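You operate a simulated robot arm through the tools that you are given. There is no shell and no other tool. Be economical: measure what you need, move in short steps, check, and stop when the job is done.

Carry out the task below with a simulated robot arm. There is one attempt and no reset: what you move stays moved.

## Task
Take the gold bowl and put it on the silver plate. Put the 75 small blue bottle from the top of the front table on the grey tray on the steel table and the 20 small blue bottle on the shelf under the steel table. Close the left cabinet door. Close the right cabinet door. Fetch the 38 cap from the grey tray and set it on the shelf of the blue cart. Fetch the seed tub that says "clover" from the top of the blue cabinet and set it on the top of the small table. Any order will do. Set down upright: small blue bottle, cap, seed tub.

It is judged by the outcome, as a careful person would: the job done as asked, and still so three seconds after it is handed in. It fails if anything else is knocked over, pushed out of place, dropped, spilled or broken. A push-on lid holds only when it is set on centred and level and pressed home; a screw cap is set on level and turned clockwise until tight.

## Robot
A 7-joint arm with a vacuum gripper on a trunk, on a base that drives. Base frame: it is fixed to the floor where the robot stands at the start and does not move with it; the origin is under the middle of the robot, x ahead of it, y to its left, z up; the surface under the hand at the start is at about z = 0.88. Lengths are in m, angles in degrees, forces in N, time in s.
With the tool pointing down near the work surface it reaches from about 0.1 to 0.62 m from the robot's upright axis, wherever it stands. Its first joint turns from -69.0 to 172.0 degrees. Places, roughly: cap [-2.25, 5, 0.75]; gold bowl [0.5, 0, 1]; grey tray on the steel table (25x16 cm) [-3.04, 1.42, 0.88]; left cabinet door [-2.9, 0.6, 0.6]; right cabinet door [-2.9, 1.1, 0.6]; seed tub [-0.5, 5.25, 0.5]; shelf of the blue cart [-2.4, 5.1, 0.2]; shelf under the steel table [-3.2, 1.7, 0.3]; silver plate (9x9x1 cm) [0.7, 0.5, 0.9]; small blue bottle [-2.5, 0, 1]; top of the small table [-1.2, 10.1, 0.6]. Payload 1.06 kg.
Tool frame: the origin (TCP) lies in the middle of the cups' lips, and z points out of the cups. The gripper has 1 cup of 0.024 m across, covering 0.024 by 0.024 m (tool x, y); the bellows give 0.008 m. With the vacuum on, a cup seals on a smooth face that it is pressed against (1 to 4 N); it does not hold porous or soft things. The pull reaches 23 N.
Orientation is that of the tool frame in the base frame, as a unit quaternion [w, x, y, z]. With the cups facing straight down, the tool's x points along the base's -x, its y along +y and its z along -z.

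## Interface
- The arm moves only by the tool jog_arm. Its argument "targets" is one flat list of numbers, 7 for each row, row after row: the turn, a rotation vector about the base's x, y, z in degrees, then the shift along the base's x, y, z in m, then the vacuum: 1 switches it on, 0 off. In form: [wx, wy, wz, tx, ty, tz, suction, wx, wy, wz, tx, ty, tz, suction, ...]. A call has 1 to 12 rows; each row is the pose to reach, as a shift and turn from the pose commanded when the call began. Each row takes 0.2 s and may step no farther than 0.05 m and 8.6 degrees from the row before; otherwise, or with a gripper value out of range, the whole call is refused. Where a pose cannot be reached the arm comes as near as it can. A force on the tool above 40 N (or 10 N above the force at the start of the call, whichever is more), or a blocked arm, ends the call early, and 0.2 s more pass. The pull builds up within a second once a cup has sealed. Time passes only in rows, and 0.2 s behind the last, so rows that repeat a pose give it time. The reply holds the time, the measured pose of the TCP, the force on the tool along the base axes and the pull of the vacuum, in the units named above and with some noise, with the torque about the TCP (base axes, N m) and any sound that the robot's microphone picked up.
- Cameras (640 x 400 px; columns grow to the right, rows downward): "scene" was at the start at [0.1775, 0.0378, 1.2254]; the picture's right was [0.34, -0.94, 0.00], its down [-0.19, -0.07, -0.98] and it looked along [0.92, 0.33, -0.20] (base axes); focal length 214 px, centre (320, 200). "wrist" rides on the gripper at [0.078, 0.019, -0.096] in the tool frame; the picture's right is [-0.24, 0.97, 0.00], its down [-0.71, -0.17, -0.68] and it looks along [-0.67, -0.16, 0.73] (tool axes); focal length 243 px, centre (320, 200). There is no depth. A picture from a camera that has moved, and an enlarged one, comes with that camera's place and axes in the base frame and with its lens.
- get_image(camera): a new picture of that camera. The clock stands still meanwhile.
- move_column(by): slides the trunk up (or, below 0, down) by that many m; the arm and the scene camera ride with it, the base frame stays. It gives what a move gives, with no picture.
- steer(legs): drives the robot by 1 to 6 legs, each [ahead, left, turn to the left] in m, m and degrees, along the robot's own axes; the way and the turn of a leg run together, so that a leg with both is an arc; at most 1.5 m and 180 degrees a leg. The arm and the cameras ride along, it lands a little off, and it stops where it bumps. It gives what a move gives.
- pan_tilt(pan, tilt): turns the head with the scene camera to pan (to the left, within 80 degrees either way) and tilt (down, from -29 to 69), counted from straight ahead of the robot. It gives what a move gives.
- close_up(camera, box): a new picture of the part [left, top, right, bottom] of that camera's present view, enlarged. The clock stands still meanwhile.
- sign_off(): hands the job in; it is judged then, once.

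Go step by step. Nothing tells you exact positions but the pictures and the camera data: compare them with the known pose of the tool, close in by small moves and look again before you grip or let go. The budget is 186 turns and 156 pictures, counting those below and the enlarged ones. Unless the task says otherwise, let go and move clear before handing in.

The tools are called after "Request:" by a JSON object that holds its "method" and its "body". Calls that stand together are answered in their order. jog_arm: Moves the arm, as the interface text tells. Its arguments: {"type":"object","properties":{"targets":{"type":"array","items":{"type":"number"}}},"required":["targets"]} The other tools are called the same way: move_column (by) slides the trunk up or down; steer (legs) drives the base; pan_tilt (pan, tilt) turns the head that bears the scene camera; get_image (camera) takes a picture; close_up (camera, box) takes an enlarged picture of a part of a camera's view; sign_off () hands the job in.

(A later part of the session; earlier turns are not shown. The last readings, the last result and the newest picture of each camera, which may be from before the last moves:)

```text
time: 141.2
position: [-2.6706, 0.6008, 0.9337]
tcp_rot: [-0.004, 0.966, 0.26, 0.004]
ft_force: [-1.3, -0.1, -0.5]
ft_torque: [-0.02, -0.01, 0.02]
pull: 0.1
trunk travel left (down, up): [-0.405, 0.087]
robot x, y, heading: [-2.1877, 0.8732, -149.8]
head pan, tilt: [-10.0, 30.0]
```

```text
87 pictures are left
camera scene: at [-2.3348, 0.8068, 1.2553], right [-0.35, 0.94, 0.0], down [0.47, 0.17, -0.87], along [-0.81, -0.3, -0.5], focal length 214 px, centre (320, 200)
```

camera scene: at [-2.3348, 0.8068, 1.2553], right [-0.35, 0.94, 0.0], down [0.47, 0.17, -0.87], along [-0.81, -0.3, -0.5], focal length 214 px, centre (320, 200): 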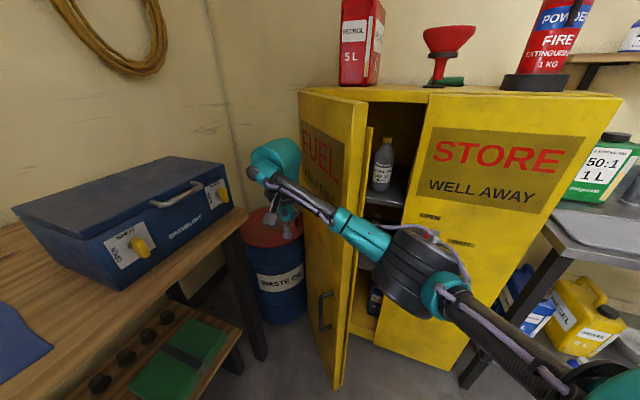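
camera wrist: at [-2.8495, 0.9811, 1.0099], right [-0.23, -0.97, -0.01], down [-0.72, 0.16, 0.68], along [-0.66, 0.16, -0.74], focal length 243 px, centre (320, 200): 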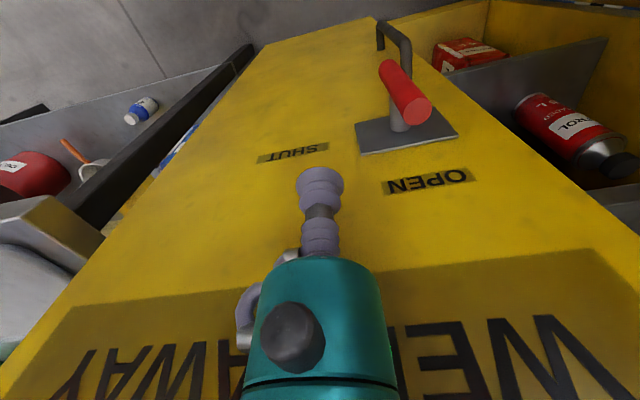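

Request:
{"method": "jog_arm", "body": {"targets": [0, 0, 0, -0.015, 0.025, 0, 0, 0, 0, 0, -0.03, 0.05, 0, 0, 0, 0, 0, -0.045, 0.075, 0, 0, 0, 0, 0, -0.06, 0.1, 0, 0, 0, 0, 0, -0.06, 0.1, 0, 0]}}

Request:
{"method": "get_image", "body": {"camera": "scene"}}

```text
time: 142.4
position: [-2.7315, 0.7, 0.9332]
tcp_rot: [-0.004, 0.966, 0.26, 0.005]
ft_force: [-0.3, -0.5, 0.6]
ft_torque: [-0.03, 0.02, -0.04]
pull: 0.1
trunk travel left (down, up): [-0.405, 0.087]
robot x, y, heading: [-2.1867, 0.8723, -149.9]
head pan, tilt: [-10.0, 30.0]
```

```text
86 pictures are left
camera scene: at [-2.3349, 0.8068, 1.2553], right [-0.35, 0.94, 0.0], down [0.47, 0.17, -0.87], along [-0.81, -0.3, -0.5], focal length 214 px, centre (320, 200)
```

scene: 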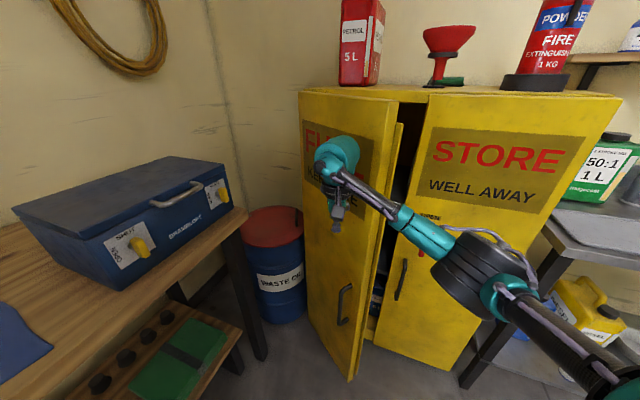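

Works well. Continuing with a small base move and then the arm.

Request:
{"method": "steer", "body": {"legs": [[0.08, -0.08, 0]]}}

Request:
{"method": "get_image", "body": {"camera": "scene"}}

```text
time: 143.8
position: [-2.8428, 0.7263, 0.9338]
tcp_rot: [-0.004, 0.965, 0.262, 0.004]
ft_force: [1.2, 0.3, -0.1]
ft_torque: [0.01, 0.0, -0.03]
pull: 0.0
trunk travel left (down, up): [-0.405, 0.087]
robot x, y, heading: [-2.2985, 0.9015, -149.7]
head pan, tilt: [-10.0, 30.0]
```

```text
85 pictures are left
camera scene: at [-2.4461, 0.8344, 1.2552], right [-0.35, 0.94, 0.0], down [0.47, 0.18, -0.87], along [-0.81, -0.3, -0.5], focal length 214 px, centre (320, 200)
```

scene: 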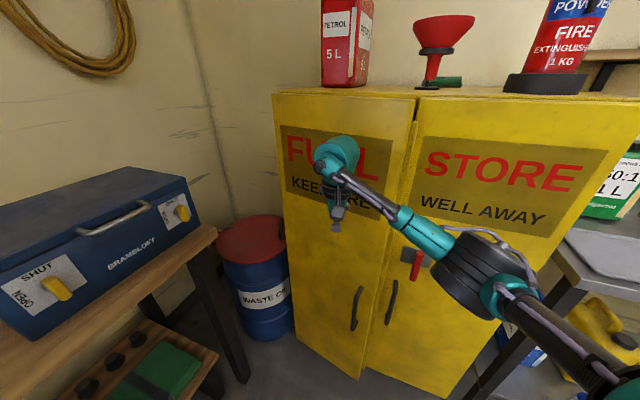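

Request:
{"method": "jog_arm", "body": {"targets": [0, 0, 0, -0.015, 0.005, 0, 0, 0, 0, 0, -0.03, 0.01, 0, 0, 0, 0, 0, -0.045, 0.015, 0, 0, 0, 0, 0, -0.055, 0.02, 0, 0]}}

Request:
{"method": "get_image", "body": {"camera": "scene"}}

```text
time: 144.8
position: [-2.8971, 0.7453, 0.9331]
tcp_rot: [-0.002, 0.965, 0.261, 0.005]
ft_force: [0.2, 0.2, 0.3]
ft_torque: [0.0, -0.02, -0.04]
pull: 0.0
trunk travel left (down, up): [-0.405, 0.087]
robot x, y, heading: [-2.3022, 0.9013, -149.3]
head pan, tilt: [-10.0, 30.0]
```

```text
84 pictures are left
camera scene: at [-2.4456, 0.8344, 1.2553], right [-0.35, 0.94, 0.0], down [0.47, 0.18, -0.87], along [-0.81, -0.3, -0.5], focal length 214 px, centre (320, 200)
```

scene: 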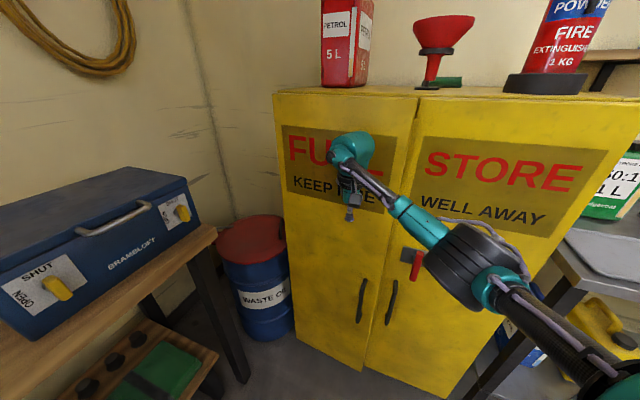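

Request:
{"method": "jog_arm", "body": {"targets": [0, 0, 0, -0.01, 0.002, 0, 0, 0, 0, 0, -0.018, 0.004, 0, 0, 0, 0, 0, -0.024, 0.006, 0, 0, 0, 0, 0, -0.03, 0.006, 0, 0]}}

Request:
{"method": "close_up", "body": {"camera": "scene", "box": [250, 70, 640, 400]}}

```text
time: 145.8
position: [-2.9241, 0.7518, 0.9336]
tcp_rot: [-0.004, 0.965, 0.262, 0.006]
ft_force: [16.1, 3.9, -3.1]
ft_torque: [-0.34, 1.36, -0.07]
pull: 0.0
trunk travel left (down, up): [-0.405, 0.087]
robot x, y, heading: [-2.2963, 0.899, -149.6]
head pan, tilt: [-10.0, 30.0]
```

```text
1.21 times, centred on (445, 235) of scene
camera zoom: at [-2.4434, 0.8348, 1.2555], right [-0.35, 0.94, 0.0], down [0.47, 0.17, -0.87], along [-0.81, -0.3, -0.5], focal length 260 px, centre (168, 158)
```

zoom: 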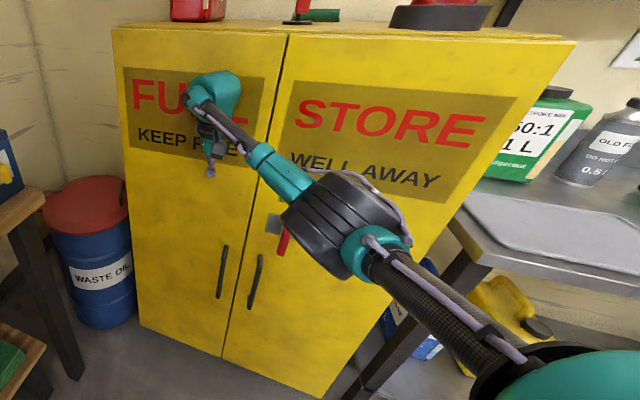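

Both doors are closed. I'll retract, raise the arm and trunk, and reposition for bottle 75 behind the toolbox.

Request:
{"method": "jog_arm", "body": {"targets": [0, 0, 0, 0.03, -0.005, 0, 0, 0, 0, 0, 0.07, -0.015, 0, 0, 0, 0, 0, 0.1, -0.02, 0.03, 0, 0, 0, 0, 0.11, -0.03, 0.07, 0, 0, 0, 0, 0.12, -0.04, 0.11, 0, 0, 0, 0, 0.12, -0.04, 0.155, 0, 0, 0, 0, 0.12, -0.04, 0.2, 0, 0, 0, 0, 0.12, -0.04, 0.24, 0, 0, 0, 0, 0.12, -0.04, 0.24, 0]}}

Request:
{"method": "move_column", "body": {"by": 0.085}}

Request:
{"method": "steer", "body": {"legs": [[0, 0, 40]]}}

Request:
{"method": "pan_tilt", "body": {"pan": 0, "tilt": 30}}

Request:
{"method": "get_image", "body": {"camera": "scene"}}

```text
time: 147.8
position: [-2.8081, 0.7108, 1.1735]
tcp_rot: [-0.003, 0.965, 0.261, 0.004]
ft_force: [0.1, 0.3, 0.4]
ft_torque: [-0.01, -0.02, 0.01]
pull: 0.0
trunk travel left (down, up): [-0.405, 0.087]
robot x, y, heading: [-2.299, 0.9024, -149.6]
head pan, tilt: [-10.0, 30.0]
```

```text
time: 149.0
position: [-2.8071, 0.7119, 1.2581]
tcp_rot: [-0.003, 0.965, 0.26, 0.005]
ft_force: [-0.9, 0.1, 0.3]
ft_torque: [0.01, 0.01, 0.0]
pull: 0.0
trunk travel left (down, up): [-0.49, 0.002]
robot x, y, heading: [-2.2966, 0.9026, -149.5]
head pan, tilt: [-10.0, 30.0]
```

```text
time: 151.3
position: [-2.5657, 0.4285, 1.2593]
tcp_rot: [-0.005, 0.817, 0.576, 0.004]
ft_force: [0.7, -0.2, 0.3]
ft_torque: [-0.01, -0.04, 0.0]
pull: 0.0
trunk travel left (down, up): [-0.49, 0.002]
robot x, y, heading: [-2.3009, 0.9027, -109.4]
head pan, tilt: [-10.0, 30.0]
```

```text
time: 152.0
position: [-2.5651, 0.4279, 1.26]
tcp_rot: [-0.005, 0.817, 0.576, 0.003]
ft_force: [0.0, 0.4, 0.5]
ft_torque: [0.0, 0.04, 0.0]
pull: 0.0
trunk travel left (down, up): [-0.49, 0.002]
robot x, y, heading: [-2.3005, 0.9007, -109.5]
head pan, tilt: [0.0, 30.0]
```

```text
82 pictures are left
camera scene: at [-2.33, 0.8143, 1.3503], right [-0.94, 0.33, 0.0], down [0.17, 0.47, -0.87], along [-0.29, -0.82, -0.5], focal length 214 px, centre (320, 200)
```

scene: 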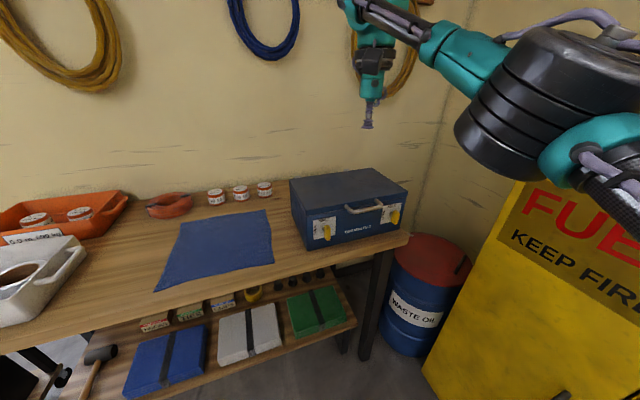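

Request:
{"method": "steer", "body": {"legs": [[0.34, -0.08, 0]]}}

Request:
{"method": "get_image", "body": {"camera": "wrist"}}

Request:
{"method": "get_image", "body": {"camera": "scene"}}

```text
time: 154.3
position: [-2.7476, 0.1337, 1.2587]
tcp_rot: [-0.004, 0.815, 0.58, 0.004]
ft_force: [-1.0, -0.2, -0.7]
ft_torque: [0.01, 0.0, -0.03]
pull: 0.1
trunk travel left (down, up): [-0.49, 0.002]
robot x, y, heading: [-2.484, 0.6086, -108.8]
head pan, tilt: [0.0, 30.0]
```

```text
81 pictures are left
camera wrist: at [-2.7052, 0.1986, 1.3551], right [0.84, -0.54, -0.01], down [-0.39, -0.62, 0.68], along [-0.37, -0.57, -0.73], focal length 243 px, centre (320, 200)
```

wrist: 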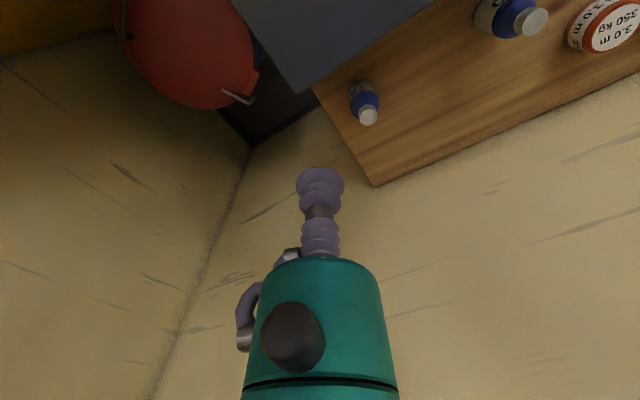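

```text
80 pictures are left
camera scene: at [-2.5158, 0.5195, 1.3502], right [-0.95, 0.32, 0.0], down [0.16, 0.47, -0.87], along [-0.28, -0.82, -0.5], focal length 214 px, centre (320, 200)
```

scene: 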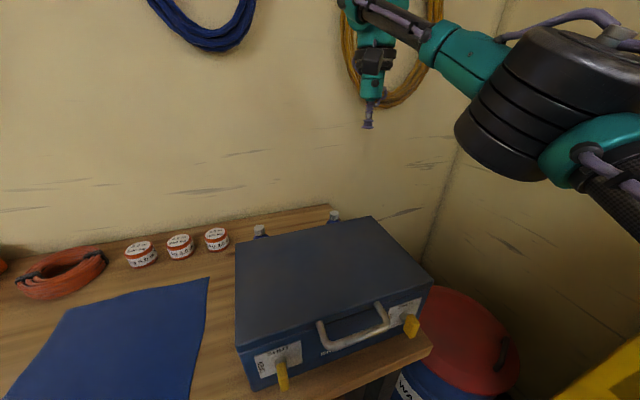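

Bottle 75 is at (-2.729, 0.022); the toolbox top is about 1.03 and ends at y = 0.125. I'll drive a bit closer and descend over the cap.

Request:
{"method": "steer", "body": {"legs": [[0.06, 0, 0]]}}

Request:
{"method": "jog_arm", "body": {"targets": [0, 0, 0, 0.018, -0.027, 0, 0, 0, 0, 0, 0.036, -0.053, 0, 0, 0, 0, 0, 0.036, -0.053, -0.045, 0, 0, 0, 0, 0.036, -0.053, -0.09, 0, 0, 0, 0, 0.036, -0.053, -0.135, 0, 0, 0, 0, 0.036, -0.053, -0.18, 0, 0, 0, 0, 0.036, -0.053, -0.215, 0, 0, 0, 0, 0.036, -0.053, -0.215, 0]}}

Request:
{"method": "get_image", "body": {"camera": "wrist"}}

Request:
{"method": "get_image", "body": {"camera": "scene"}}

```text
time: 155.2
position: [-2.7671, 0.0746, 1.2577]
tcp_rot: [-0.004, 0.815, 0.579, 0.003]
ft_force: [-0.1, 0.3, -0.5]
ft_torque: [0.0, -0.02, -0.03]
pull: 0.1
trunk travel left (down, up): [-0.49, 0.002]
robot x, y, heading: [-2.5046, 0.5489, -109.1]
head pan, tilt: [0.0, 30.0]
```

```text
time: 157.1
position: [-2.7332, 0.0235, 1.0434]
tcp_rot: [-0.004, 0.815, 0.579, 0.002]
ft_force: [0.5, -1.3, -0.2]
ft_torque: [0.0, 0.0, 0.0]
pull: 0.0
out of reach, approached as far as the arm can: row 1, 2, 3, 4
trunk travel left (down, up): [-0.49, 0.002]
robot x, y, heading: [-2.5047, 0.549, -109.1]
head pan, tilt: [0.0, 30.0]
```

```text
79 pictures are left
camera wrist: at [-2.6895, 0.0899, 1.1396], right [0.84, -0.54, -0.01], down [-0.39, -0.62, 0.68], along [-0.37, -0.57, -0.73], focal length 243 px, centre (320, 200)
```

wrist: 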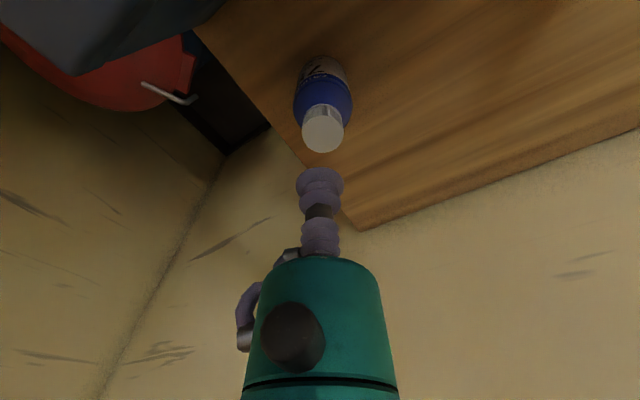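

```text
78 pictures are left
camera scene: at [-2.5351, 0.4632, 1.3504], right [-0.95, 0.32, 0.0], down [0.16, 0.47, -0.87], along [-0.28, -0.82, -0.5], focal length 214 px, centre (320, 200)
```

scene: 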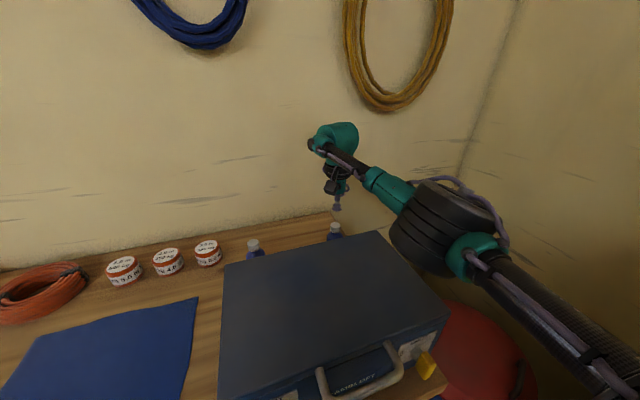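

Request:
{"method": "close_up", "body": {"camera": "wrist", "box": [280, 40, 370, 160]}}

Request:
{"method": "jog_arm", "body": {"targets": [0, 0, 0, 0.003, 0.002, -0.02, 0, 0, 0, 0, 0.003, 0.002, -0.037, 0, 0, 0, 0, 0.003, 0.002, -0.037, 0]}}

Request:
{"method": "close_up", "body": {"camera": "wrist", "box": [240, 80, 400, 240]}}

```text
3.33 times, centred on (325, 100) of wrist
camera zoom: at [-2.6895, 0.0899, 1.1396], right [0.84, -0.54, -0.01], down [-0.39, -0.62, 0.68], along [-0.37, -0.57, -0.73], focal length 809 px, centre (303, 533)
```

zoom: 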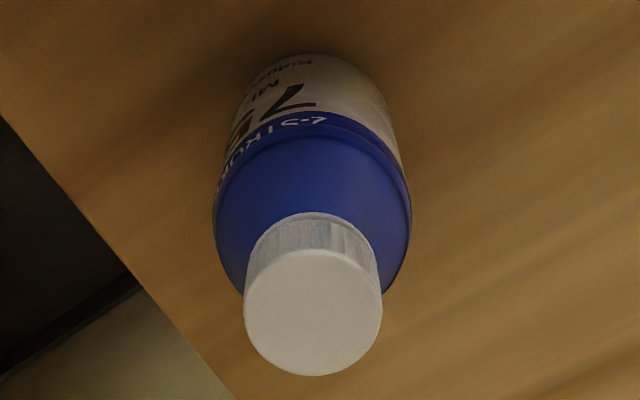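

```text
time: 157.8
position: [-2.7301, 0.0262, 1.0061]
tcp_rot: [-0.004, 0.815, 0.579, 0.003]
ft_force: [0.8, -0.1, 0.3]
ft_torque: [-0.03, 0.02, -0.02]
pull: 0.1
trunk travel left (down, up): [-0.49, 0.002]
robot x, y, heading: [-2.5053, 0.5499, -109.1]
head pan, tilt: [0.0, 30.0]
```

```text
2.50 times, centred on (320, 160) of wrist
camera zoom: at [-2.6862, 0.0918, 1.1029], right [0.84, -0.54, -0.01], down [-0.39, -0.62, 0.68], along [-0.37, -0.57, -0.73], focal length 606 px, centre (320, 300)
```

zoom: 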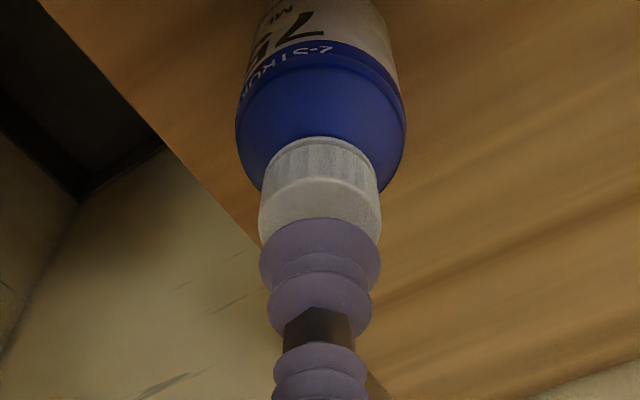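

The label reads "75" and the cup is aligned. Pressing on and lifting.

Request:
{"method": "jog_arm", "body": {"targets": [0, 0, 0, 0, 0, -0.006, 1, 0, 0, 0, 0, 0, -0.01, 1, 0, 0, 0, 0, 0, -0.013, 1, 0, 0, 0, 0, 0, -0.013, 1, 0, 0, 0, 0, 0, -0.013, 1]}}

```text
time: 159.1
position: [-2.7286, 0.0239, 0.9947]
tcp_rot: [-0.005, 0.815, 0.579, 0.003]
ft_force: [0.8, 0.2, -0.3]
ft_torque: [0.01, 0.01, -0.02]
pull: 23.2
trunk travel left (down, up): [-0.49, 0.002]
robot x, y, heading: [-2.5023, 0.5514, -109.3]
head pan, tilt: [0.0, 30.0]
```

Request:
{"method": "jog_arm", "body": {"targets": [0, 0, 0, 0, 0, 0.02, 1, 0, 0, 0, 0, 0, 0.06, 1, 0, 0, 0, 0, 0, 0.1, 1, 0, 0, 0, 0, 0, 0.145, 1, 0, 0, 0, 0, 0, 0.19, 1, 0, 0, 0, 0, 0.02, 0.22, 1, 0, 0, 0, 0, 0.02, 0.22, 1]}}

Request:
{"method": "steer", "body": {"legs": [[-0.8, 0, 0], [0, 0, -70.8]]}}

Request:
{"method": "pan_tilt", "body": {"pan": 0, "tilt": 35}}

Request:
{"method": "get_image", "body": {"camera": "scene"}}

```text
time: 160.7
position: [-2.7302, 0.0489, 1.212]
tcp_rot: [-0.005, 0.815, 0.579, 0.004]
ft_force: [-0.1, -0.7, -1.4]
ft_torque: [0.01, 0.0, 0.01]
pull: 23.6
out of reach, approached as far as the arm can: row 4, 5, 6, 7
trunk travel left (down, up): [-0.49, 0.002]
robot x, y, heading: [-2.5035, 0.5502, -109.0]
head pan, tilt: [0.0, 30.0]
```

```text
time: 168.0
position: [-2.7904, 1.3628, 1.2117]
tcp_rot: [-0.001, 1.0, -0.006, 0.006]
ft_force: [-0.5, 0.0, -0.4]
ft_torque: [0.0, 0.0, -0.02]
pull: 23.0
trunk travel left (down, up): [-0.49, 0.002]
robot x, y, heading: [-2.2462, 1.3108, 179.8]
head pan, tilt: [0.0, 30.0]
```

```text
time: 168.7
position: [-2.7912, 1.363, 1.2124]
tcp_rot: [-0.001, 1.0, -0.005, 0.005]
ft_force: [0.2, 0.8, -1.4]
ft_torque: [0.01, 0.01, 0.01]
pull: 22.9
trunk travel left (down, up): [-0.49, 0.002]
robot x, y, heading: [-2.2449, 1.3104, 179.6]
head pan, tilt: [0.0, 35.0]
```

```text
75 pictures are left
camera scene: at [-2.3344, 1.3116, 1.3425], right [0.01, 1.0, 0.0], down [0.57, 0.0, -0.82], along [-0.82, 0.0, -0.57], focal length 214 px, centre (320, 200)
```

scene: 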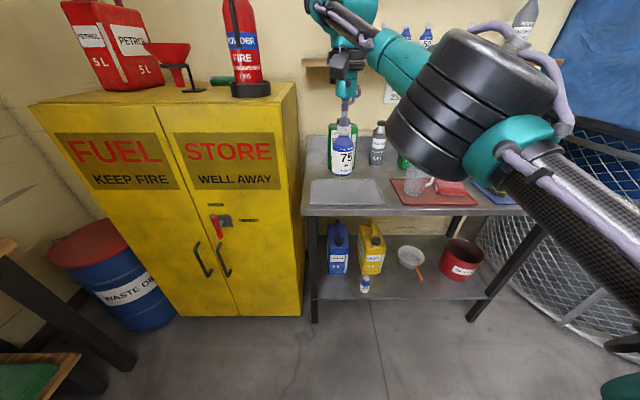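

The doors are flush and bottle 20 stands fine. The grey tray is centred at about (-3.05, 1.415), so I'll drive closer and lower bottle 75 onto it.

Request:
{"method": "steer", "body": {"legs": [[0.24, -0.03, 0]]}}

Request:
{"method": "get_image", "body": {"camera": "wrist"}}

Request:
{"method": "get_image", "body": {"camera": "scene"}}

```text
time: 170.5
position: [-3.0272, 1.3929, 1.2121]
tcp_rot: [-0.002, 1.0, -0.004, 0.005]
ft_force: [-0.5, 0.8, -0.4]
ft_torque: [-0.03, -0.04, 0.01]
pull: 22.8
trunk travel left (down, up): [-0.49, 0.002]
robot x, y, heading: [-2.4781, 1.3375, 180.0]
head pan, tilt: [0.0, 35.0]
```

```text
74 pictures are left
camera wrist: at [-2.9507, 1.3727, 1.3085], right [-0.24, -0.97, -0.01], down [-0.71, 0.17, 0.68], along [-0.66, 0.17, -0.73], focal length 243 px, centre (320, 200)
```

wrist: 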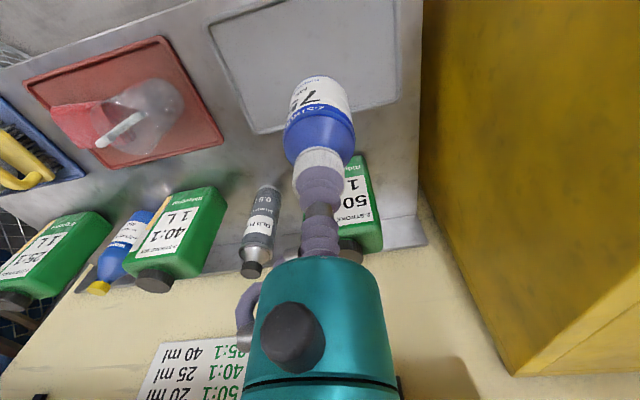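

```text
73 pictures are left
camera scene: at [-2.5709, 1.3423, 1.3424], right [0.0, 1.0, 0.0], down [0.57, 0.0, -0.82], along [-0.82, 0.0, -0.57], focal length 214 px, centre (320, 200)
```

scene: 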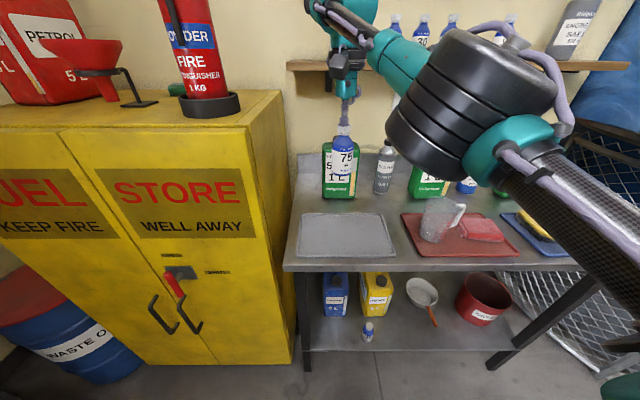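

Request:
{"method": "jog_arm", "body": {"targets": [0, 0, 0, -0.008, 0.022, -0.03, 1, 0, 0, 0, -0.008, 0.022, -0.075, 1, 0, 0, 0, -0.008, 0.022, -0.12, 1, 0, 0, 0, -0.008, 0.022, -0.16, 1, 0, 0, 0, -0.008, 0.022, -0.19, 1, 0, 0, 0, -0.008, 0.022, -0.19, 1]}}

Request:
{"method": "get_image", "body": {"camera": "scene"}}

```text
time: 171.9
position: [-3.0327, 1.4141, 1.0206]
tcp_rot: [-0.002, 1.0, -0.004, 0.005]
ft_force: [0.3, 0.1, -0.6]
ft_torque: [0.0, 0.0, -0.01]
pull: 22.9
trunk travel left (down, up): [-0.49, 0.002]
robot x, y, heading: [-2.4766, 1.3427, 180.1]
head pan, tilt: [0.0, 35.0]
```

```text
72 pictures are left
camera scene: at [-2.5701, 1.3422, 1.3425], right [0.0, 1.0, 0.0], down [0.57, 0.0, -0.82], along [-0.82, 0.0, -0.57], focal length 214 px, centre (320, 200)
```

scene: 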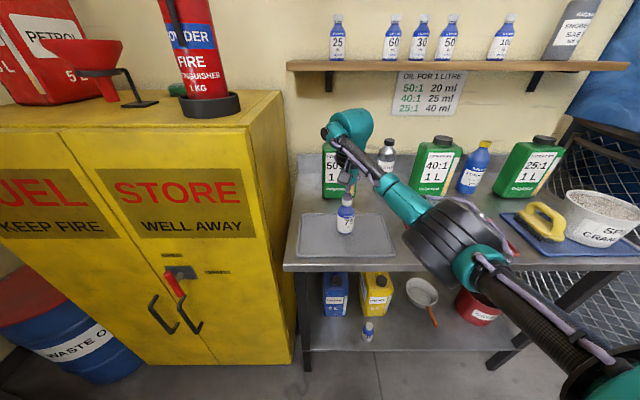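

Request:
{"method": "jog_arm", "body": {"targets": [0, 0, 0, 0, 0, -0.006, 1, 0, 0, 0, 0, 0, -0.012, 1, 0, 0, 0, 0, 0, -0.015, 1, 0, 0, 0, 0, 0, -0.015, 1]}}

Request:
{"method": "close_up", "body": {"camera": "scene", "box": [290, 160, 490, 280]}}

```text
time: 172.9
position: [-3.0348, 1.415, 1.0062]
tcp_rot: [-0.002, 1.0, -0.005, 0.006]
ft_force: [0.5, -0.5, -0.2]
ft_torque: [0.0, 0.0, 0.01]
pull: 22.7
trunk travel left (down, up): [-0.49, 0.002]
robot x, y, heading: [-2.4783, 1.3409, 179.7]
head pan, tilt: [0.0, 35.0]
```

```text
3.20 times, centred on (390, 220) of scene
camera zoom: at [-2.5702, 1.3422, 1.3425], right [0.0, 1.0, 0.0], down [0.57, 0.0, -0.82], along [-0.82, 0.0, -0.57], focal length 686 px, centre (96, 136)
```

zoom: 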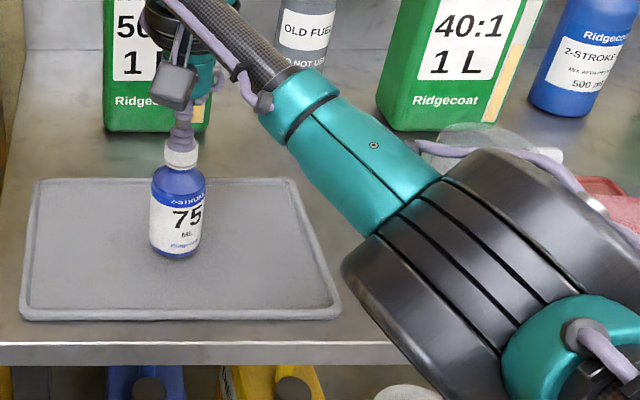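

Request:
{"method": "jog_arm", "body": {"targets": [0, 0, 0, 0, 0, -0.003, 1, 0, 0, 0, 0, 0, -0.006, 1, 0, 0, 0, 0, 0, -0.006, 1]}}

```text
time: 173.7
position: [-3.0342, 1.4144, 1.0003]
tcp_rot: [-0.002, 1.0, -0.004, 0.005]
ft_force: [1.0, 0.1, 0.0]
ft_torque: [-0.01, 0.0, 0.0]
pull: 23.1
trunk travel left (down, up): [-0.49, 0.002]
robot x, y, heading: [-2.4747, 1.3399, 179.8]
head pan, tilt: [0.0, 35.0]
```

Request:
{"method": "jog_arm", "body": {"targets": [0, 0, 0, 0, 0, -0.003, 1, 0, 0, 0, 0, 0, -0.006, 1, 0, 0, 0, 0, 0, -0.006, 1]}}

```text
time: 174.5
position: [-3.0332, 1.4151, 0.9973]
tcp_rot: [-0.002, 1.0, -0.005, 0.003]
ft_force: [1.0, 0.6, 6.2]
ft_torque: [0.03, 0.04, -0.01]
pull: 22.3
trunk travel left (down, up): [-0.49, 0.002]
robot x, y, heading: [-2.4785, 1.3359, 179.7]
head pan, tilt: [0.0, 35.0]
```

Contact. Releasing and lifting.

Request:
{"method": "jog_arm", "body": {"targets": [0, 0, 0, 0, 0, 0.002, 0, 0, 0, 0, 0, 0, 0.002, 0, 0, 0, 0, 0, 0, 0.002, 0, 0, 0, 0, 0, 0, 0.007, 0, 0, 0, 0, 0, 0, 0.03, 0, 0, 0, 0, 0, 0, 0.075, 0, 0, 0, 0, 0, 0, 0.12, 0, 0, 0, 0, 0, 0, 0.165, 0, 0, 0, 0, 0, 0, 0.21, 0]}}

Request:
{"method": "steer", "body": {"legs": [[-0.5, 0, 0]]}}

Request:
{"method": "get_image", "body": {"camera": "scene"}}

Request:
{"method": "pan_tilt", "body": {"pan": -70, "tilt": 25}}

Request:
{"method": "get_image", "body": {"camera": "scene"}}

```text
time: 176.5
position: [-3.033, 1.4133, 1.208]
tcp_rot: [-0.002, 1.0, -0.004, 0.003]
ft_force: [-1.1, 0.0, -0.3]
ft_torque: [0.03, 0.01, -0.02]
pull: 0.1
trunk travel left (down, up): [-0.49, 0.002]
robot x, y, heading: [-2.4794, 1.3408, 179.8]
head pan, tilt: [0.0, 35.0]
```

```text
time: 179.3
position: [-2.5492, 1.4096, 1.2057]
tcp_rot: [-0.002, 1.0, 0.001, 0.003]
ft_force: [0.7, 0.1, 0.0]
ft_torque: [0.01, 0.01, 0.02]
pull: 0.2
trunk travel left (down, up): [-0.49, 0.002]
robot x, y, heading: [-1.998, 1.3412, -179.7]
head pan, tilt: [0.0, 35.0]
```

```text
70 pictures are left
camera scene: at [-2.085, 1.3419, 1.3425], right [-0.01, 1.0, 0.0], down [0.57, 0.0, -0.82], along [-0.82, -0.01, -0.57], focal length 214 px, centre (320, 200)
```

scene: 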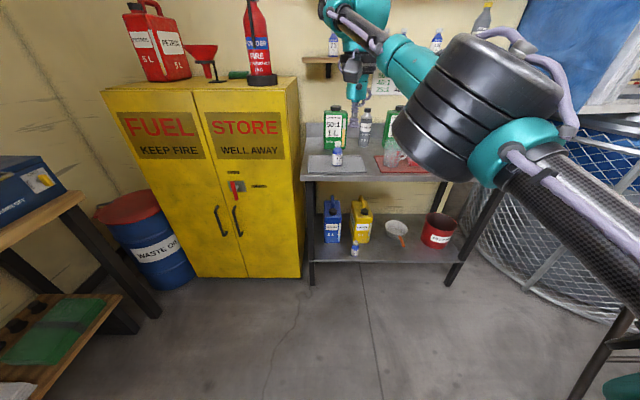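

```text
time: 180.8
position: [-2.5494, 1.4105, 1.207]
tcp_rot: [-0.002, 1.0, 0.001, 0.004]
ft_force: [0.9, -0.2, 0.4]
ft_torque: [0.02, 0.0, 0.0]
pull: 0.1
trunk travel left (down, up): [-0.49, 0.002]
robot x, y, heading: [-1.9955, 1.3347, -179.5]
head pan, tilt: [-70.0, 25.0]
```

```text
69 pictures are left
camera scene: at [-2.0296, 1.4288, 1.3583], right [0.94, 0.35, 0.0], down [0.15, -0.4, -0.91], along [-0.32, 0.85, -0.42], focal length 214 px, centre (320, 200)
```

scene: 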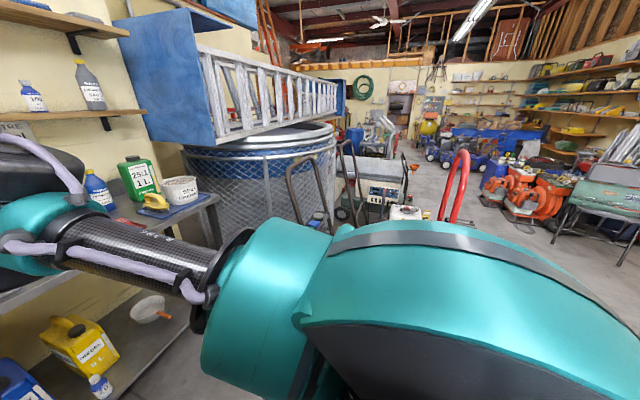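

Bottle 75 stands upright on the grey tray. Next I'll head up the aisle (+y) toward the blue cart.

Request:
{"method": "steer", "body": {"legs": [[-0.9, 0, 0], [0, 0, -90], [1.0, 0, 0]]}}

Request:
{"method": "pan_tilt", "body": {"pan": 15, "tilt": 20}}

Request:
{"method": "get_image", "body": {"camera": "scene"}}

```text
time: 194.1
position: [-1.0537, 2.8927, 1.2062]
tcp_rot: [0.002, 0.716, -0.699, 0.005]
ft_force: [-0.1, 0.5, -0.2]
ft_torque: [-0.01, -0.01, 0.02]
pull: 0.1
trunk travel left (down, up): [-0.49, 0.002]
robot x, y, heading: [-1.1086, 2.3376, 91.6]
head pan, tilt: [-70.0, 25.0]
```

```text
time: 195.7
position: [-1.054, 2.8921, 1.2076]
tcp_rot: [0.002, 0.716, -0.698, 0.004]
ft_force: [-0.1, -0.4, -0.7]
ft_torque: [0.0, -0.01, -0.05]
pull: 0.1
trunk travel left (down, up): [-0.49, 0.002]
robot x, y, heading: [-1.1108, 2.3377, 91.5]
head pan, tilt: [15.0, 20.0]
```

```text
68 pictures are left
camera scene: at [-1.1367, 2.4282, 1.3663], right [0.96, 0.29, 0.0], down [0.1, -0.33, -0.94], along [-0.27, 0.9, -0.34], focal length 214 px, centre (320, 200)
```

scene: 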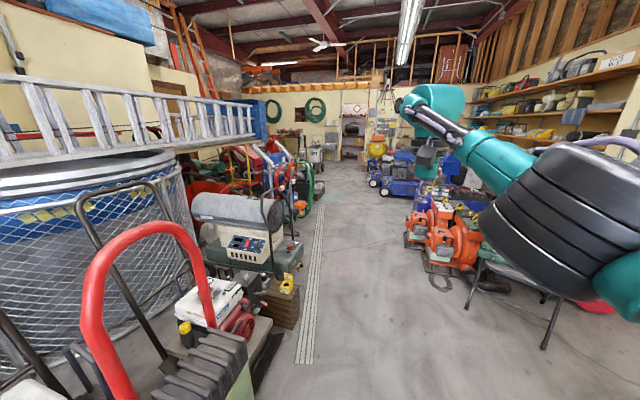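

Request:
{"method": "steer", "body": {"legs": [[1.5, 0, 0]]}}

Request:
{"method": "get_image", "body": {"camera": "scene"}}

Request:
{"method": "pan_tilt", "body": {"pan": 55, "tilt": 25}}

Request:
{"method": "get_image", "body": {"camera": "scene"}}

```text
time: 203.0
position: [-1.1073, 4.3763, 1.2061]
tcp_rot: [0.002, 0.718, -0.696, 0.004]
ft_force: [0.5, -0.3, -0.8]
ft_torque: [-0.04, 0.01, 0.02]
pull: 0.0
trunk travel left (down, up): [-0.49, 0.002]
robot x, y, heading: [-1.1632, 3.8176, 92.4]
head pan, tilt: [15.0, 20.0]
```

```text
67 pictures are left
camera scene: at [-1.1867, 3.9126, 1.3663], right [0.96, 0.29, 0.0], down [0.1, -0.33, -0.94], along [-0.28, 0.9, -0.34], focal length 214 px, centre (320, 200)
```

scene: 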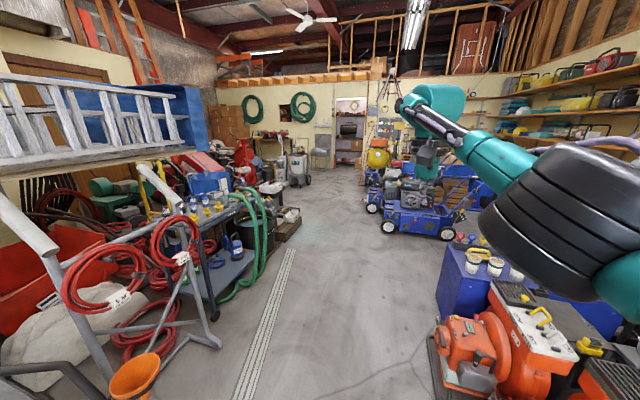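

```text
time: 204.1
position: [-1.1061, 4.3772, 1.2069]
tcp_rot: [0.002, 0.718, -0.696, 0.005]
ft_force: [-0.3, 0.2, 0.7]
ft_torque: [-0.04, 0.03, 0.01]
pull: 0.0
trunk travel left (down, up): [-0.49, 0.002]
robot x, y, heading: [-1.1615, 3.816, 91.9]
head pan, tilt: [55.0, 25.0]
```

```text
66 pictures are left
camera scene: at [-1.2366, 3.8735, 1.3583], right [0.54, 0.84, 0.0], down [0.35, -0.23, -0.91], along [-0.76, 0.49, -0.42], focal length 214 px, centre (320, 200)
```

scene: 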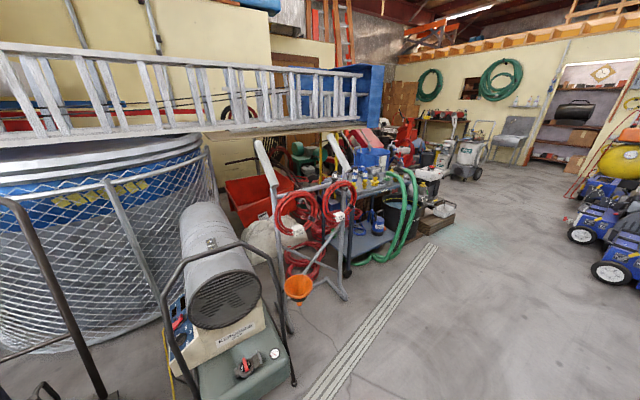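

The cart with small bottles is ahead on the left, and the blue cabinet with tubs is on the right. I'll drive up between them and look.

Request:
{"method": "steer", "body": {"legs": [[1.1, 0, 0], [0, 0, 88]]}}

Request:
{"method": "pan_tilt", "body": {"pan": 0, "tilt": 35}}

Request:
{"method": "get_image", "body": {"camera": "scene"}}

```text
time: 213.3
position: [-1.7644, 4.9417, 1.2068]
tcp_rot: [-0.002, 1.0, 0.012, 0.005]
ft_force: [-0.3, -0.2, -0.4]
ft_torque: [0.01, 0.0, -0.01]
pull: 0.0
trunk travel left (down, up): [-0.49, 0.002]
robot x, y, heading: [-1.207, 4.8885, -178.1]
head pan, tilt: [55.0, 25.0]
```

```text
time: 214.6
position: [-1.7655, 4.9405, 1.2066]
tcp_rot: [-0.002, 1.0, 0.012, 0.005]
ft_force: [0.0, -0.6, -0.4]
ft_torque: [0.04, 0.02, -0.02]
pull: 0.1
trunk travel left (down, up): [-0.49, 0.002]
robot x, y, heading: [-1.205, 4.888, -178.1]
head pan, tilt: [0.0, 35.0]
```

```text
65 pictures are left
camera scene: at [-1.2992, 4.8843, 1.3425], right [-0.03, 1.0, 0.0], down [0.57, 0.02, -0.82], along [-0.82, -0.03, -0.57], focal length 214 px, centre (320, 200)
```

scene: 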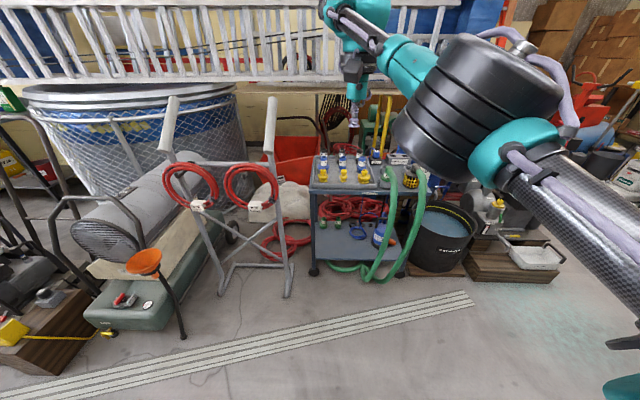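

Request:
{"method": "steer", "body": {"legs": [[0.38, -0.12, 0]]}}

Request:
{"method": "get_image", "body": {"camera": "scene"}}

Request:
{"method": "get_image", "body": {"camera": "wrist"}}

```text
time: 217.1
position: [-2.1476, 5.0513, 1.2059]
tcp_rot: [-0.001, 1.0, 0.012, 0.005]
ft_force: [0.6, -0.8, -0.7]
ft_torque: [-0.02, -0.03, 0.02]
pull: 0.0
trunk travel left (down, up): [-0.49, 0.002]
robot x, y, heading: [-1.5929, 4.9951, -178.3]
head pan, tilt: [0.0, 35.0]
```

```text
64 pictures are left
camera scene: at [-1.6824, 4.9936, 1.3424], right [-0.03, 1.0, 0.0], down [0.57, 0.02, -0.82], along [-0.82, -0.02, -0.57], focal length 214 px, centre (320, 200)
```

scene: 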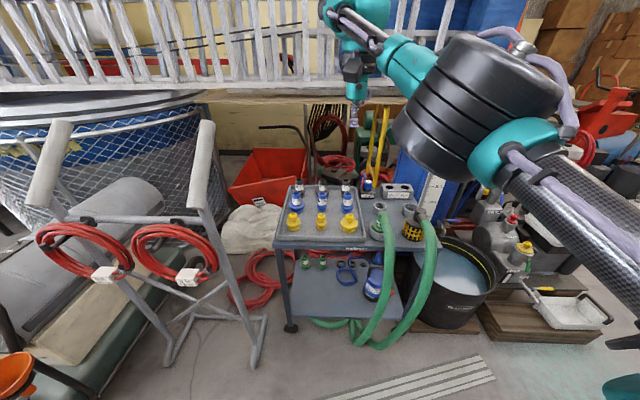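

```text
63 pictures are left
camera wrist: at [-2.0707, 5.033, 1.3029], right [-0.21, -0.98, -0.01], down [-0.72, 0.15, 0.68], along [-0.66, 0.15, -0.73], focal length 243 px, centre (320, 200)
```

wrist: 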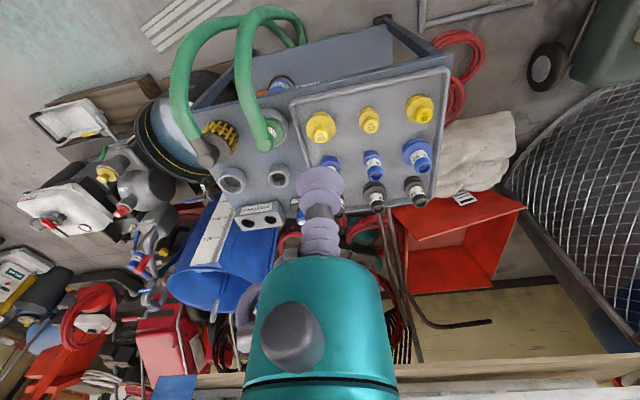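

Request:
{"method": "close_up", "body": {"camera": "scene", "box": [270, 170, 430, 270]}}

Request:
{"method": "close_up", "body": {"camera": "wrist", "box": [280, 80, 460, 220]}}

```text
4.00 times, centred on (350, 220) of scene
camera zoom: at [-1.6824, 4.9936, 1.3424], right [-0.03, 1.0, 0.0], down [0.57, 0.02, -0.82], along [-0.82, -0.02, -0.57], focal length 858 px, centre (200, 120)
```

zoom: 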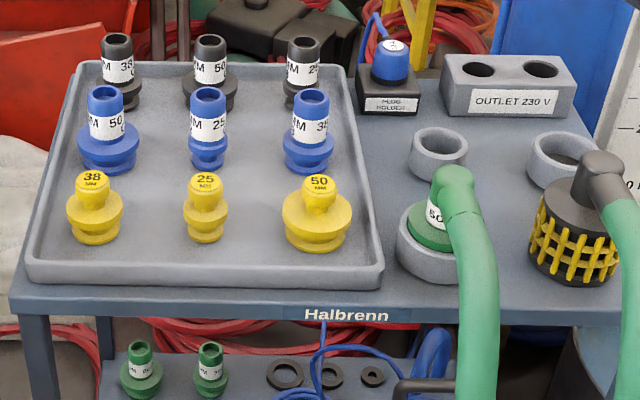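

```text
2.86 times, centred on (370, 150) of wrist
camera zoom: at [-2.0707, 5.033, 1.3029], right [-0.21, -0.98, -0.01], down [-0.72, 0.15, 0.68], along [-0.66, 0.15, -0.73], focal length 693 px, centre (177, 343)
```

zoom: 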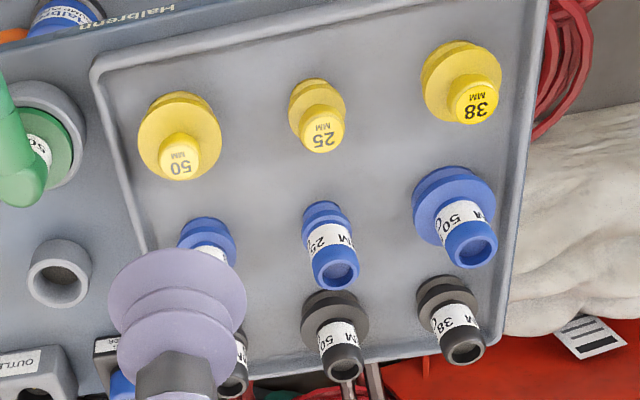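

The yellow 38 cap is the front-left one on the tray, with its top at about (-2.307, 4.878, 0.842). I'll get within reach.

Request:
{"method": "steer", "body": {"legs": [[0.17, 0.08, 0]]}}

Request:
{"method": "jog_arm", "body": {"targets": [0, 0, 0, 0.01, -0.045, 0, 0, 0, 0, 0, 0.01, -0.09, 0, 0, 0, 0, 0, 0.01, -0.09, -0.045, 0, 0, 0, 0, 0.01, -0.09, -0.09, 0, 0, 0, 0, 0.01, -0.09, -0.135, 0, 0, 0, 0, 0.01, -0.09, -0.18, 0, 0, 0, 0, 0.01, -0.09, -0.225, 0, 0, 0, 0, 0.01, -0.09, -0.27, 0, 0, 0, 0, 0.01, -0.09, -0.27, 0]}}

Request:
{"method": "get_image", "body": {"camera": "wrist"}}

Request:
{"method": "get_image", "body": {"camera": "scene"}}

```text
time: 218.6
position: [-2.3131, 4.9634, 1.2065]
tcp_rot: [-0.002, 1.0, 0.013, 0.005]
ft_force: [-1.3, 0.0, 0.4]
ft_torque: [-0.04, -0.05, 0.0]
pull: 0.1
trunk travel left (down, up): [-0.49, 0.002]
robot x, y, heading: [-1.7577, 4.9123, -178.1]
head pan, tilt: [0.0, 35.0]
```

```text
time: 220.6
position: [-2.3032, 4.8742, 0.9365]
tcp_rot: [-0.002, 1.0, 0.014, 0.004]
ft_force: [-0.3, -0.1, 0.2]
ft_torque: [0.0, 0.0, -0.01]
pull: 0.0
out of reach, approached as far as the arm can: row 1, 2, 3, 6
trunk travel left (down, up): [-0.49, 0.002]
robot x, y, heading: [-1.7561, 4.9118, -178.2]
head pan, tilt: [0.0, 35.0]
```

```text
60 pictures are left
camera wrist: at [-2.2266, 4.8565, 1.0333], right [-0.21, -0.98, -0.01], down [-0.72, 0.15, 0.68], along [-0.66, 0.15, -0.73], focal length 243 px, centre (320, 200)
```

wrist: 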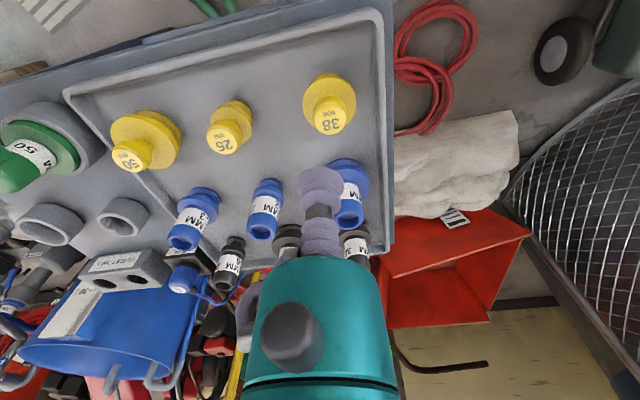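

```text
59 pictures are left
camera scene: at [-1.8471, 4.9084, 1.3426], right [-0.03, 1.0, 0.0], down [0.57, 0.02, -0.82], along [-0.82, -0.03, -0.57], focal length 214 px, centre (320, 200)
```

scene: 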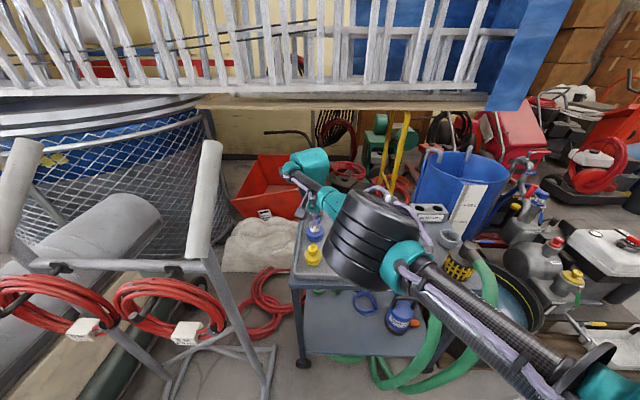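

Request:
{"method": "jog_arm", "body": {"targets": [0, 0, 0, -0.004, -0.003, -0.035, 0, 0, 0, 0, -0.004, -0.003, -0.07, 0, 0, 0, 0, -0.004, -0.003, -0.078, 0, 0, 0, 0, -0.004, -0.003, -0.078, 0]}}

Request:
{"method": "close_up", "body": {"camera": "wrist", "box": [240, 80, 400, 240]}}

Request:
{"method": "close_up", "body": {"camera": "scene", "box": [260, 180, 400, 280]}}

```text
time: 221.6
position: [-2.2899, 4.8763, 0.8622]
tcp_rot: [-0.002, 1.0, 0.013, 0.003]
ft_force: [0.4, -0.1, 0.5]
ft_torque: [-0.02, 0.01, 0.01]
pull: 0.1
out of reach, approached as far as the arm can: row 1, 2, 3, 4
trunk travel left (down, up): [-0.49, 0.002]
robot x, y, heading: [-1.7521, 4.9105, -178.1]
head pan, tilt: [0.0, 35.0]
```

```text
2.50 times, centred on (320, 160) of wrist
camera zoom: at [-2.213, 4.8581, 0.9587], right [-0.21, -0.98, -0.01], down [-0.72, 0.15, 0.68], along [-0.66, 0.15, -0.73], focal length 606 px, centre (320, 300)
```

zoom: 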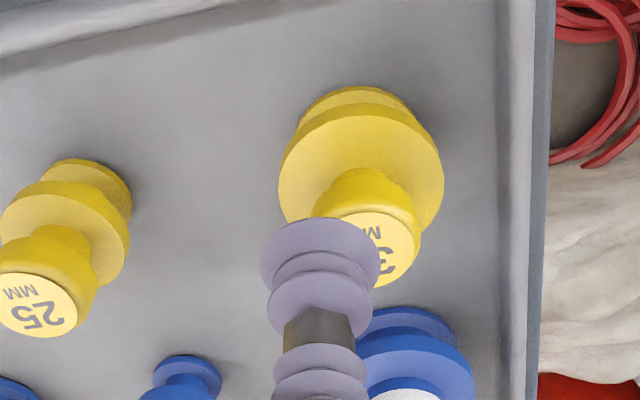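

```text
4.00 times, centred on (330, 230) of scene
camera zoom: at [-1.8473, 4.9085, 1.3425], right [-0.03, 1.0, 0.0], down [0.57, 0.02, -0.82], along [-0.82, -0.03, -0.57], focal length 858 px, centre (280, 80)
```

zoom: 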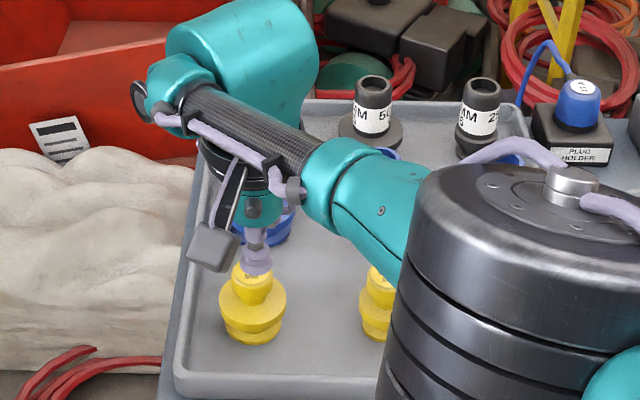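

The arm is at its reach limit. I'll raise a bit, drive 0.06 closer, then descend.

Request:
{"method": "jog_arm", "body": {"targets": [0, 0, 0, 0.005, 0, 0.03, 0, 0, 0, 0, 0.01, 0, 0.06, 0, 0, 0, 0, 0.01, 0, 0.06, 0]}}

Request:
{"method": "steer", "body": {"legs": [[0.07, 0, 0]]}}

Request:
{"method": "get_image", "body": {"camera": "wrist"}}

```text
time: 222.4
position: [-2.281, 4.8788, 0.921]
tcp_rot: [-0.002, 1.0, 0.012, 0.004]
ft_force: [0.1, -0.5, -0.2]
ft_torque: [-0.01, 0.02, -0.02]
pull: 0.1
trunk travel left (down, up): [-0.49, 0.002]
robot x, y, heading: [-1.7556, 4.911, -178.0]
head pan, tilt: [0.0, 35.0]
```

```text
time: 223.4
position: [-2.3513, 4.8755, 0.9211]
tcp_rot: [-0.002, 1.0, 0.014, 0.004]
ft_force: [-0.5, 0.4, -0.6]
ft_torque: [0.02, -0.05, -0.02]
pull: 0.1
trunk travel left (down, up): [-0.49, 0.002]
robot x, y, heading: [-1.8214, 4.9096, -178.0]
head pan, tilt: [0.0, 35.0]
```

```text
56 pictures are left
camera wrist: at [-2.2747, 4.8582, 1.0179], right [-0.21, -0.98, -0.01], down [-0.72, 0.15, 0.68], along [-0.66, 0.15, -0.73], focal length 243 px, centre (320, 200)
```

wrist: 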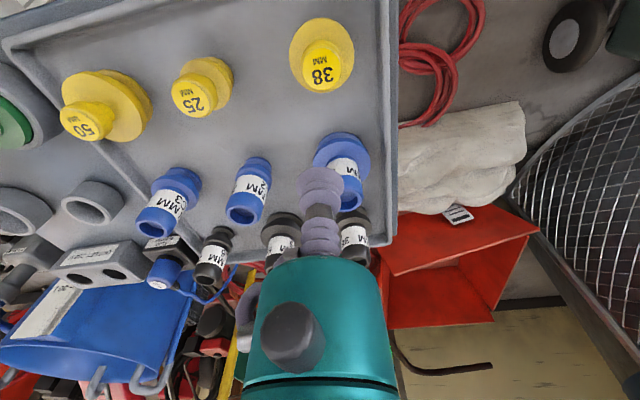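

Request:
{"method": "jog_arm", "body": {"targets": [0, 0, 0, 0.033, -0.0075, 0, 0, 0, 0, 0, 0.033, -0.0075, -0.04, 0, 0, 0, 0, 0.033, -0.0075, -0.075, 0, 0, 0, 0, 0.033, -0.0075, -0.075, 0]}}

Request:
{"method": "close_up", "body": {"camera": "wrist", "box": [240, 80, 400, 240]}}

Request:
{"method": "close_up", "body": {"camera": "scene", "box": [260, 180, 400, 280]}}

```text
time: 224.4
position: [-2.3189, 4.8677, 0.8459]
tcp_rot: [-0.002, 1.0, 0.015, 0.005]
ft_force: [0.1, -0.5, 0.8]
ft_torque: [0.0, -0.04, -0.01]
pull: 0.1
trunk travel left (down, up): [-0.49, 0.002]
robot x, y, heading: [-1.8252, 4.9045, -178.1]
head pan, tilt: [0.0, 35.0]
```

```text
2.50 times, centred on (320, 160) of wrist
camera zoom: at [-2.2414, 4.8494, 0.9425], right [-0.21, -0.98, -0.01], down [-0.72, 0.15, 0.68], along [-0.66, 0.15, -0.73], focal length 606 px, centre (320, 300)
```

zoom: 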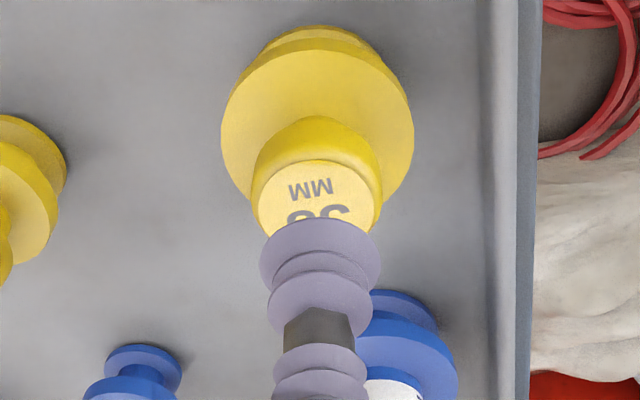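

```text
4.00 times, centred on (330, 230) of scene
camera zoom: at [-1.9175, 4.9064, 1.3425], right [-0.03, 1.0, 0.0], down [0.57, 0.02, -0.82], along [-0.82, -0.03, -0.57], focal length 858 px, centre (280, 80)
```

zoom: 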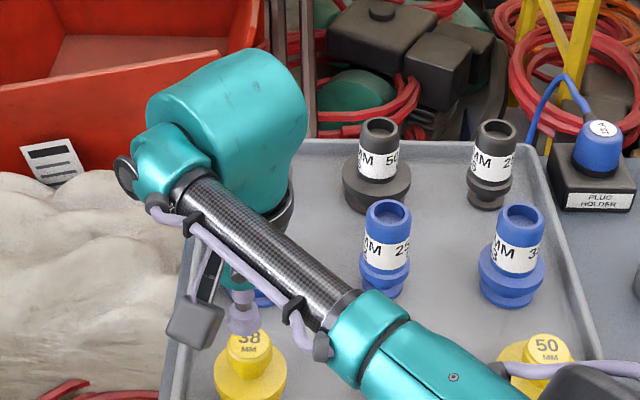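

Request:
{"method": "jog_arm", "body": {"targets": [0, 0, 0, 0.002, 0, -0.01, 1, 0, 0, 0, 0.002, 0, -0.014, 1, 0, 0, 0, 0.002, 0, -0.017, 1, 0, 0, 0, 0.002, 0, -0.019, 1, 0, 0, 0, 0.002, 0, -0.019, 1, 0, 0, 0, 0.002, 0, -0.019, 1]}}

```text
time: 225.8
position: [-2.3154, 4.8686, 0.8273]
tcp_rot: [-0.002, 1.0, 0.013, 0.004]
ft_force: [0.0, -0.1, 0.9]
ft_torque: [0.0, 0.04, 0.01]
pull: 0.0
trunk travel left (down, up): [-0.49, 0.002]
robot x, y, heading: [-1.8232, 4.9071, -178.2]
head pan, tilt: [0.0, 35.0]
```

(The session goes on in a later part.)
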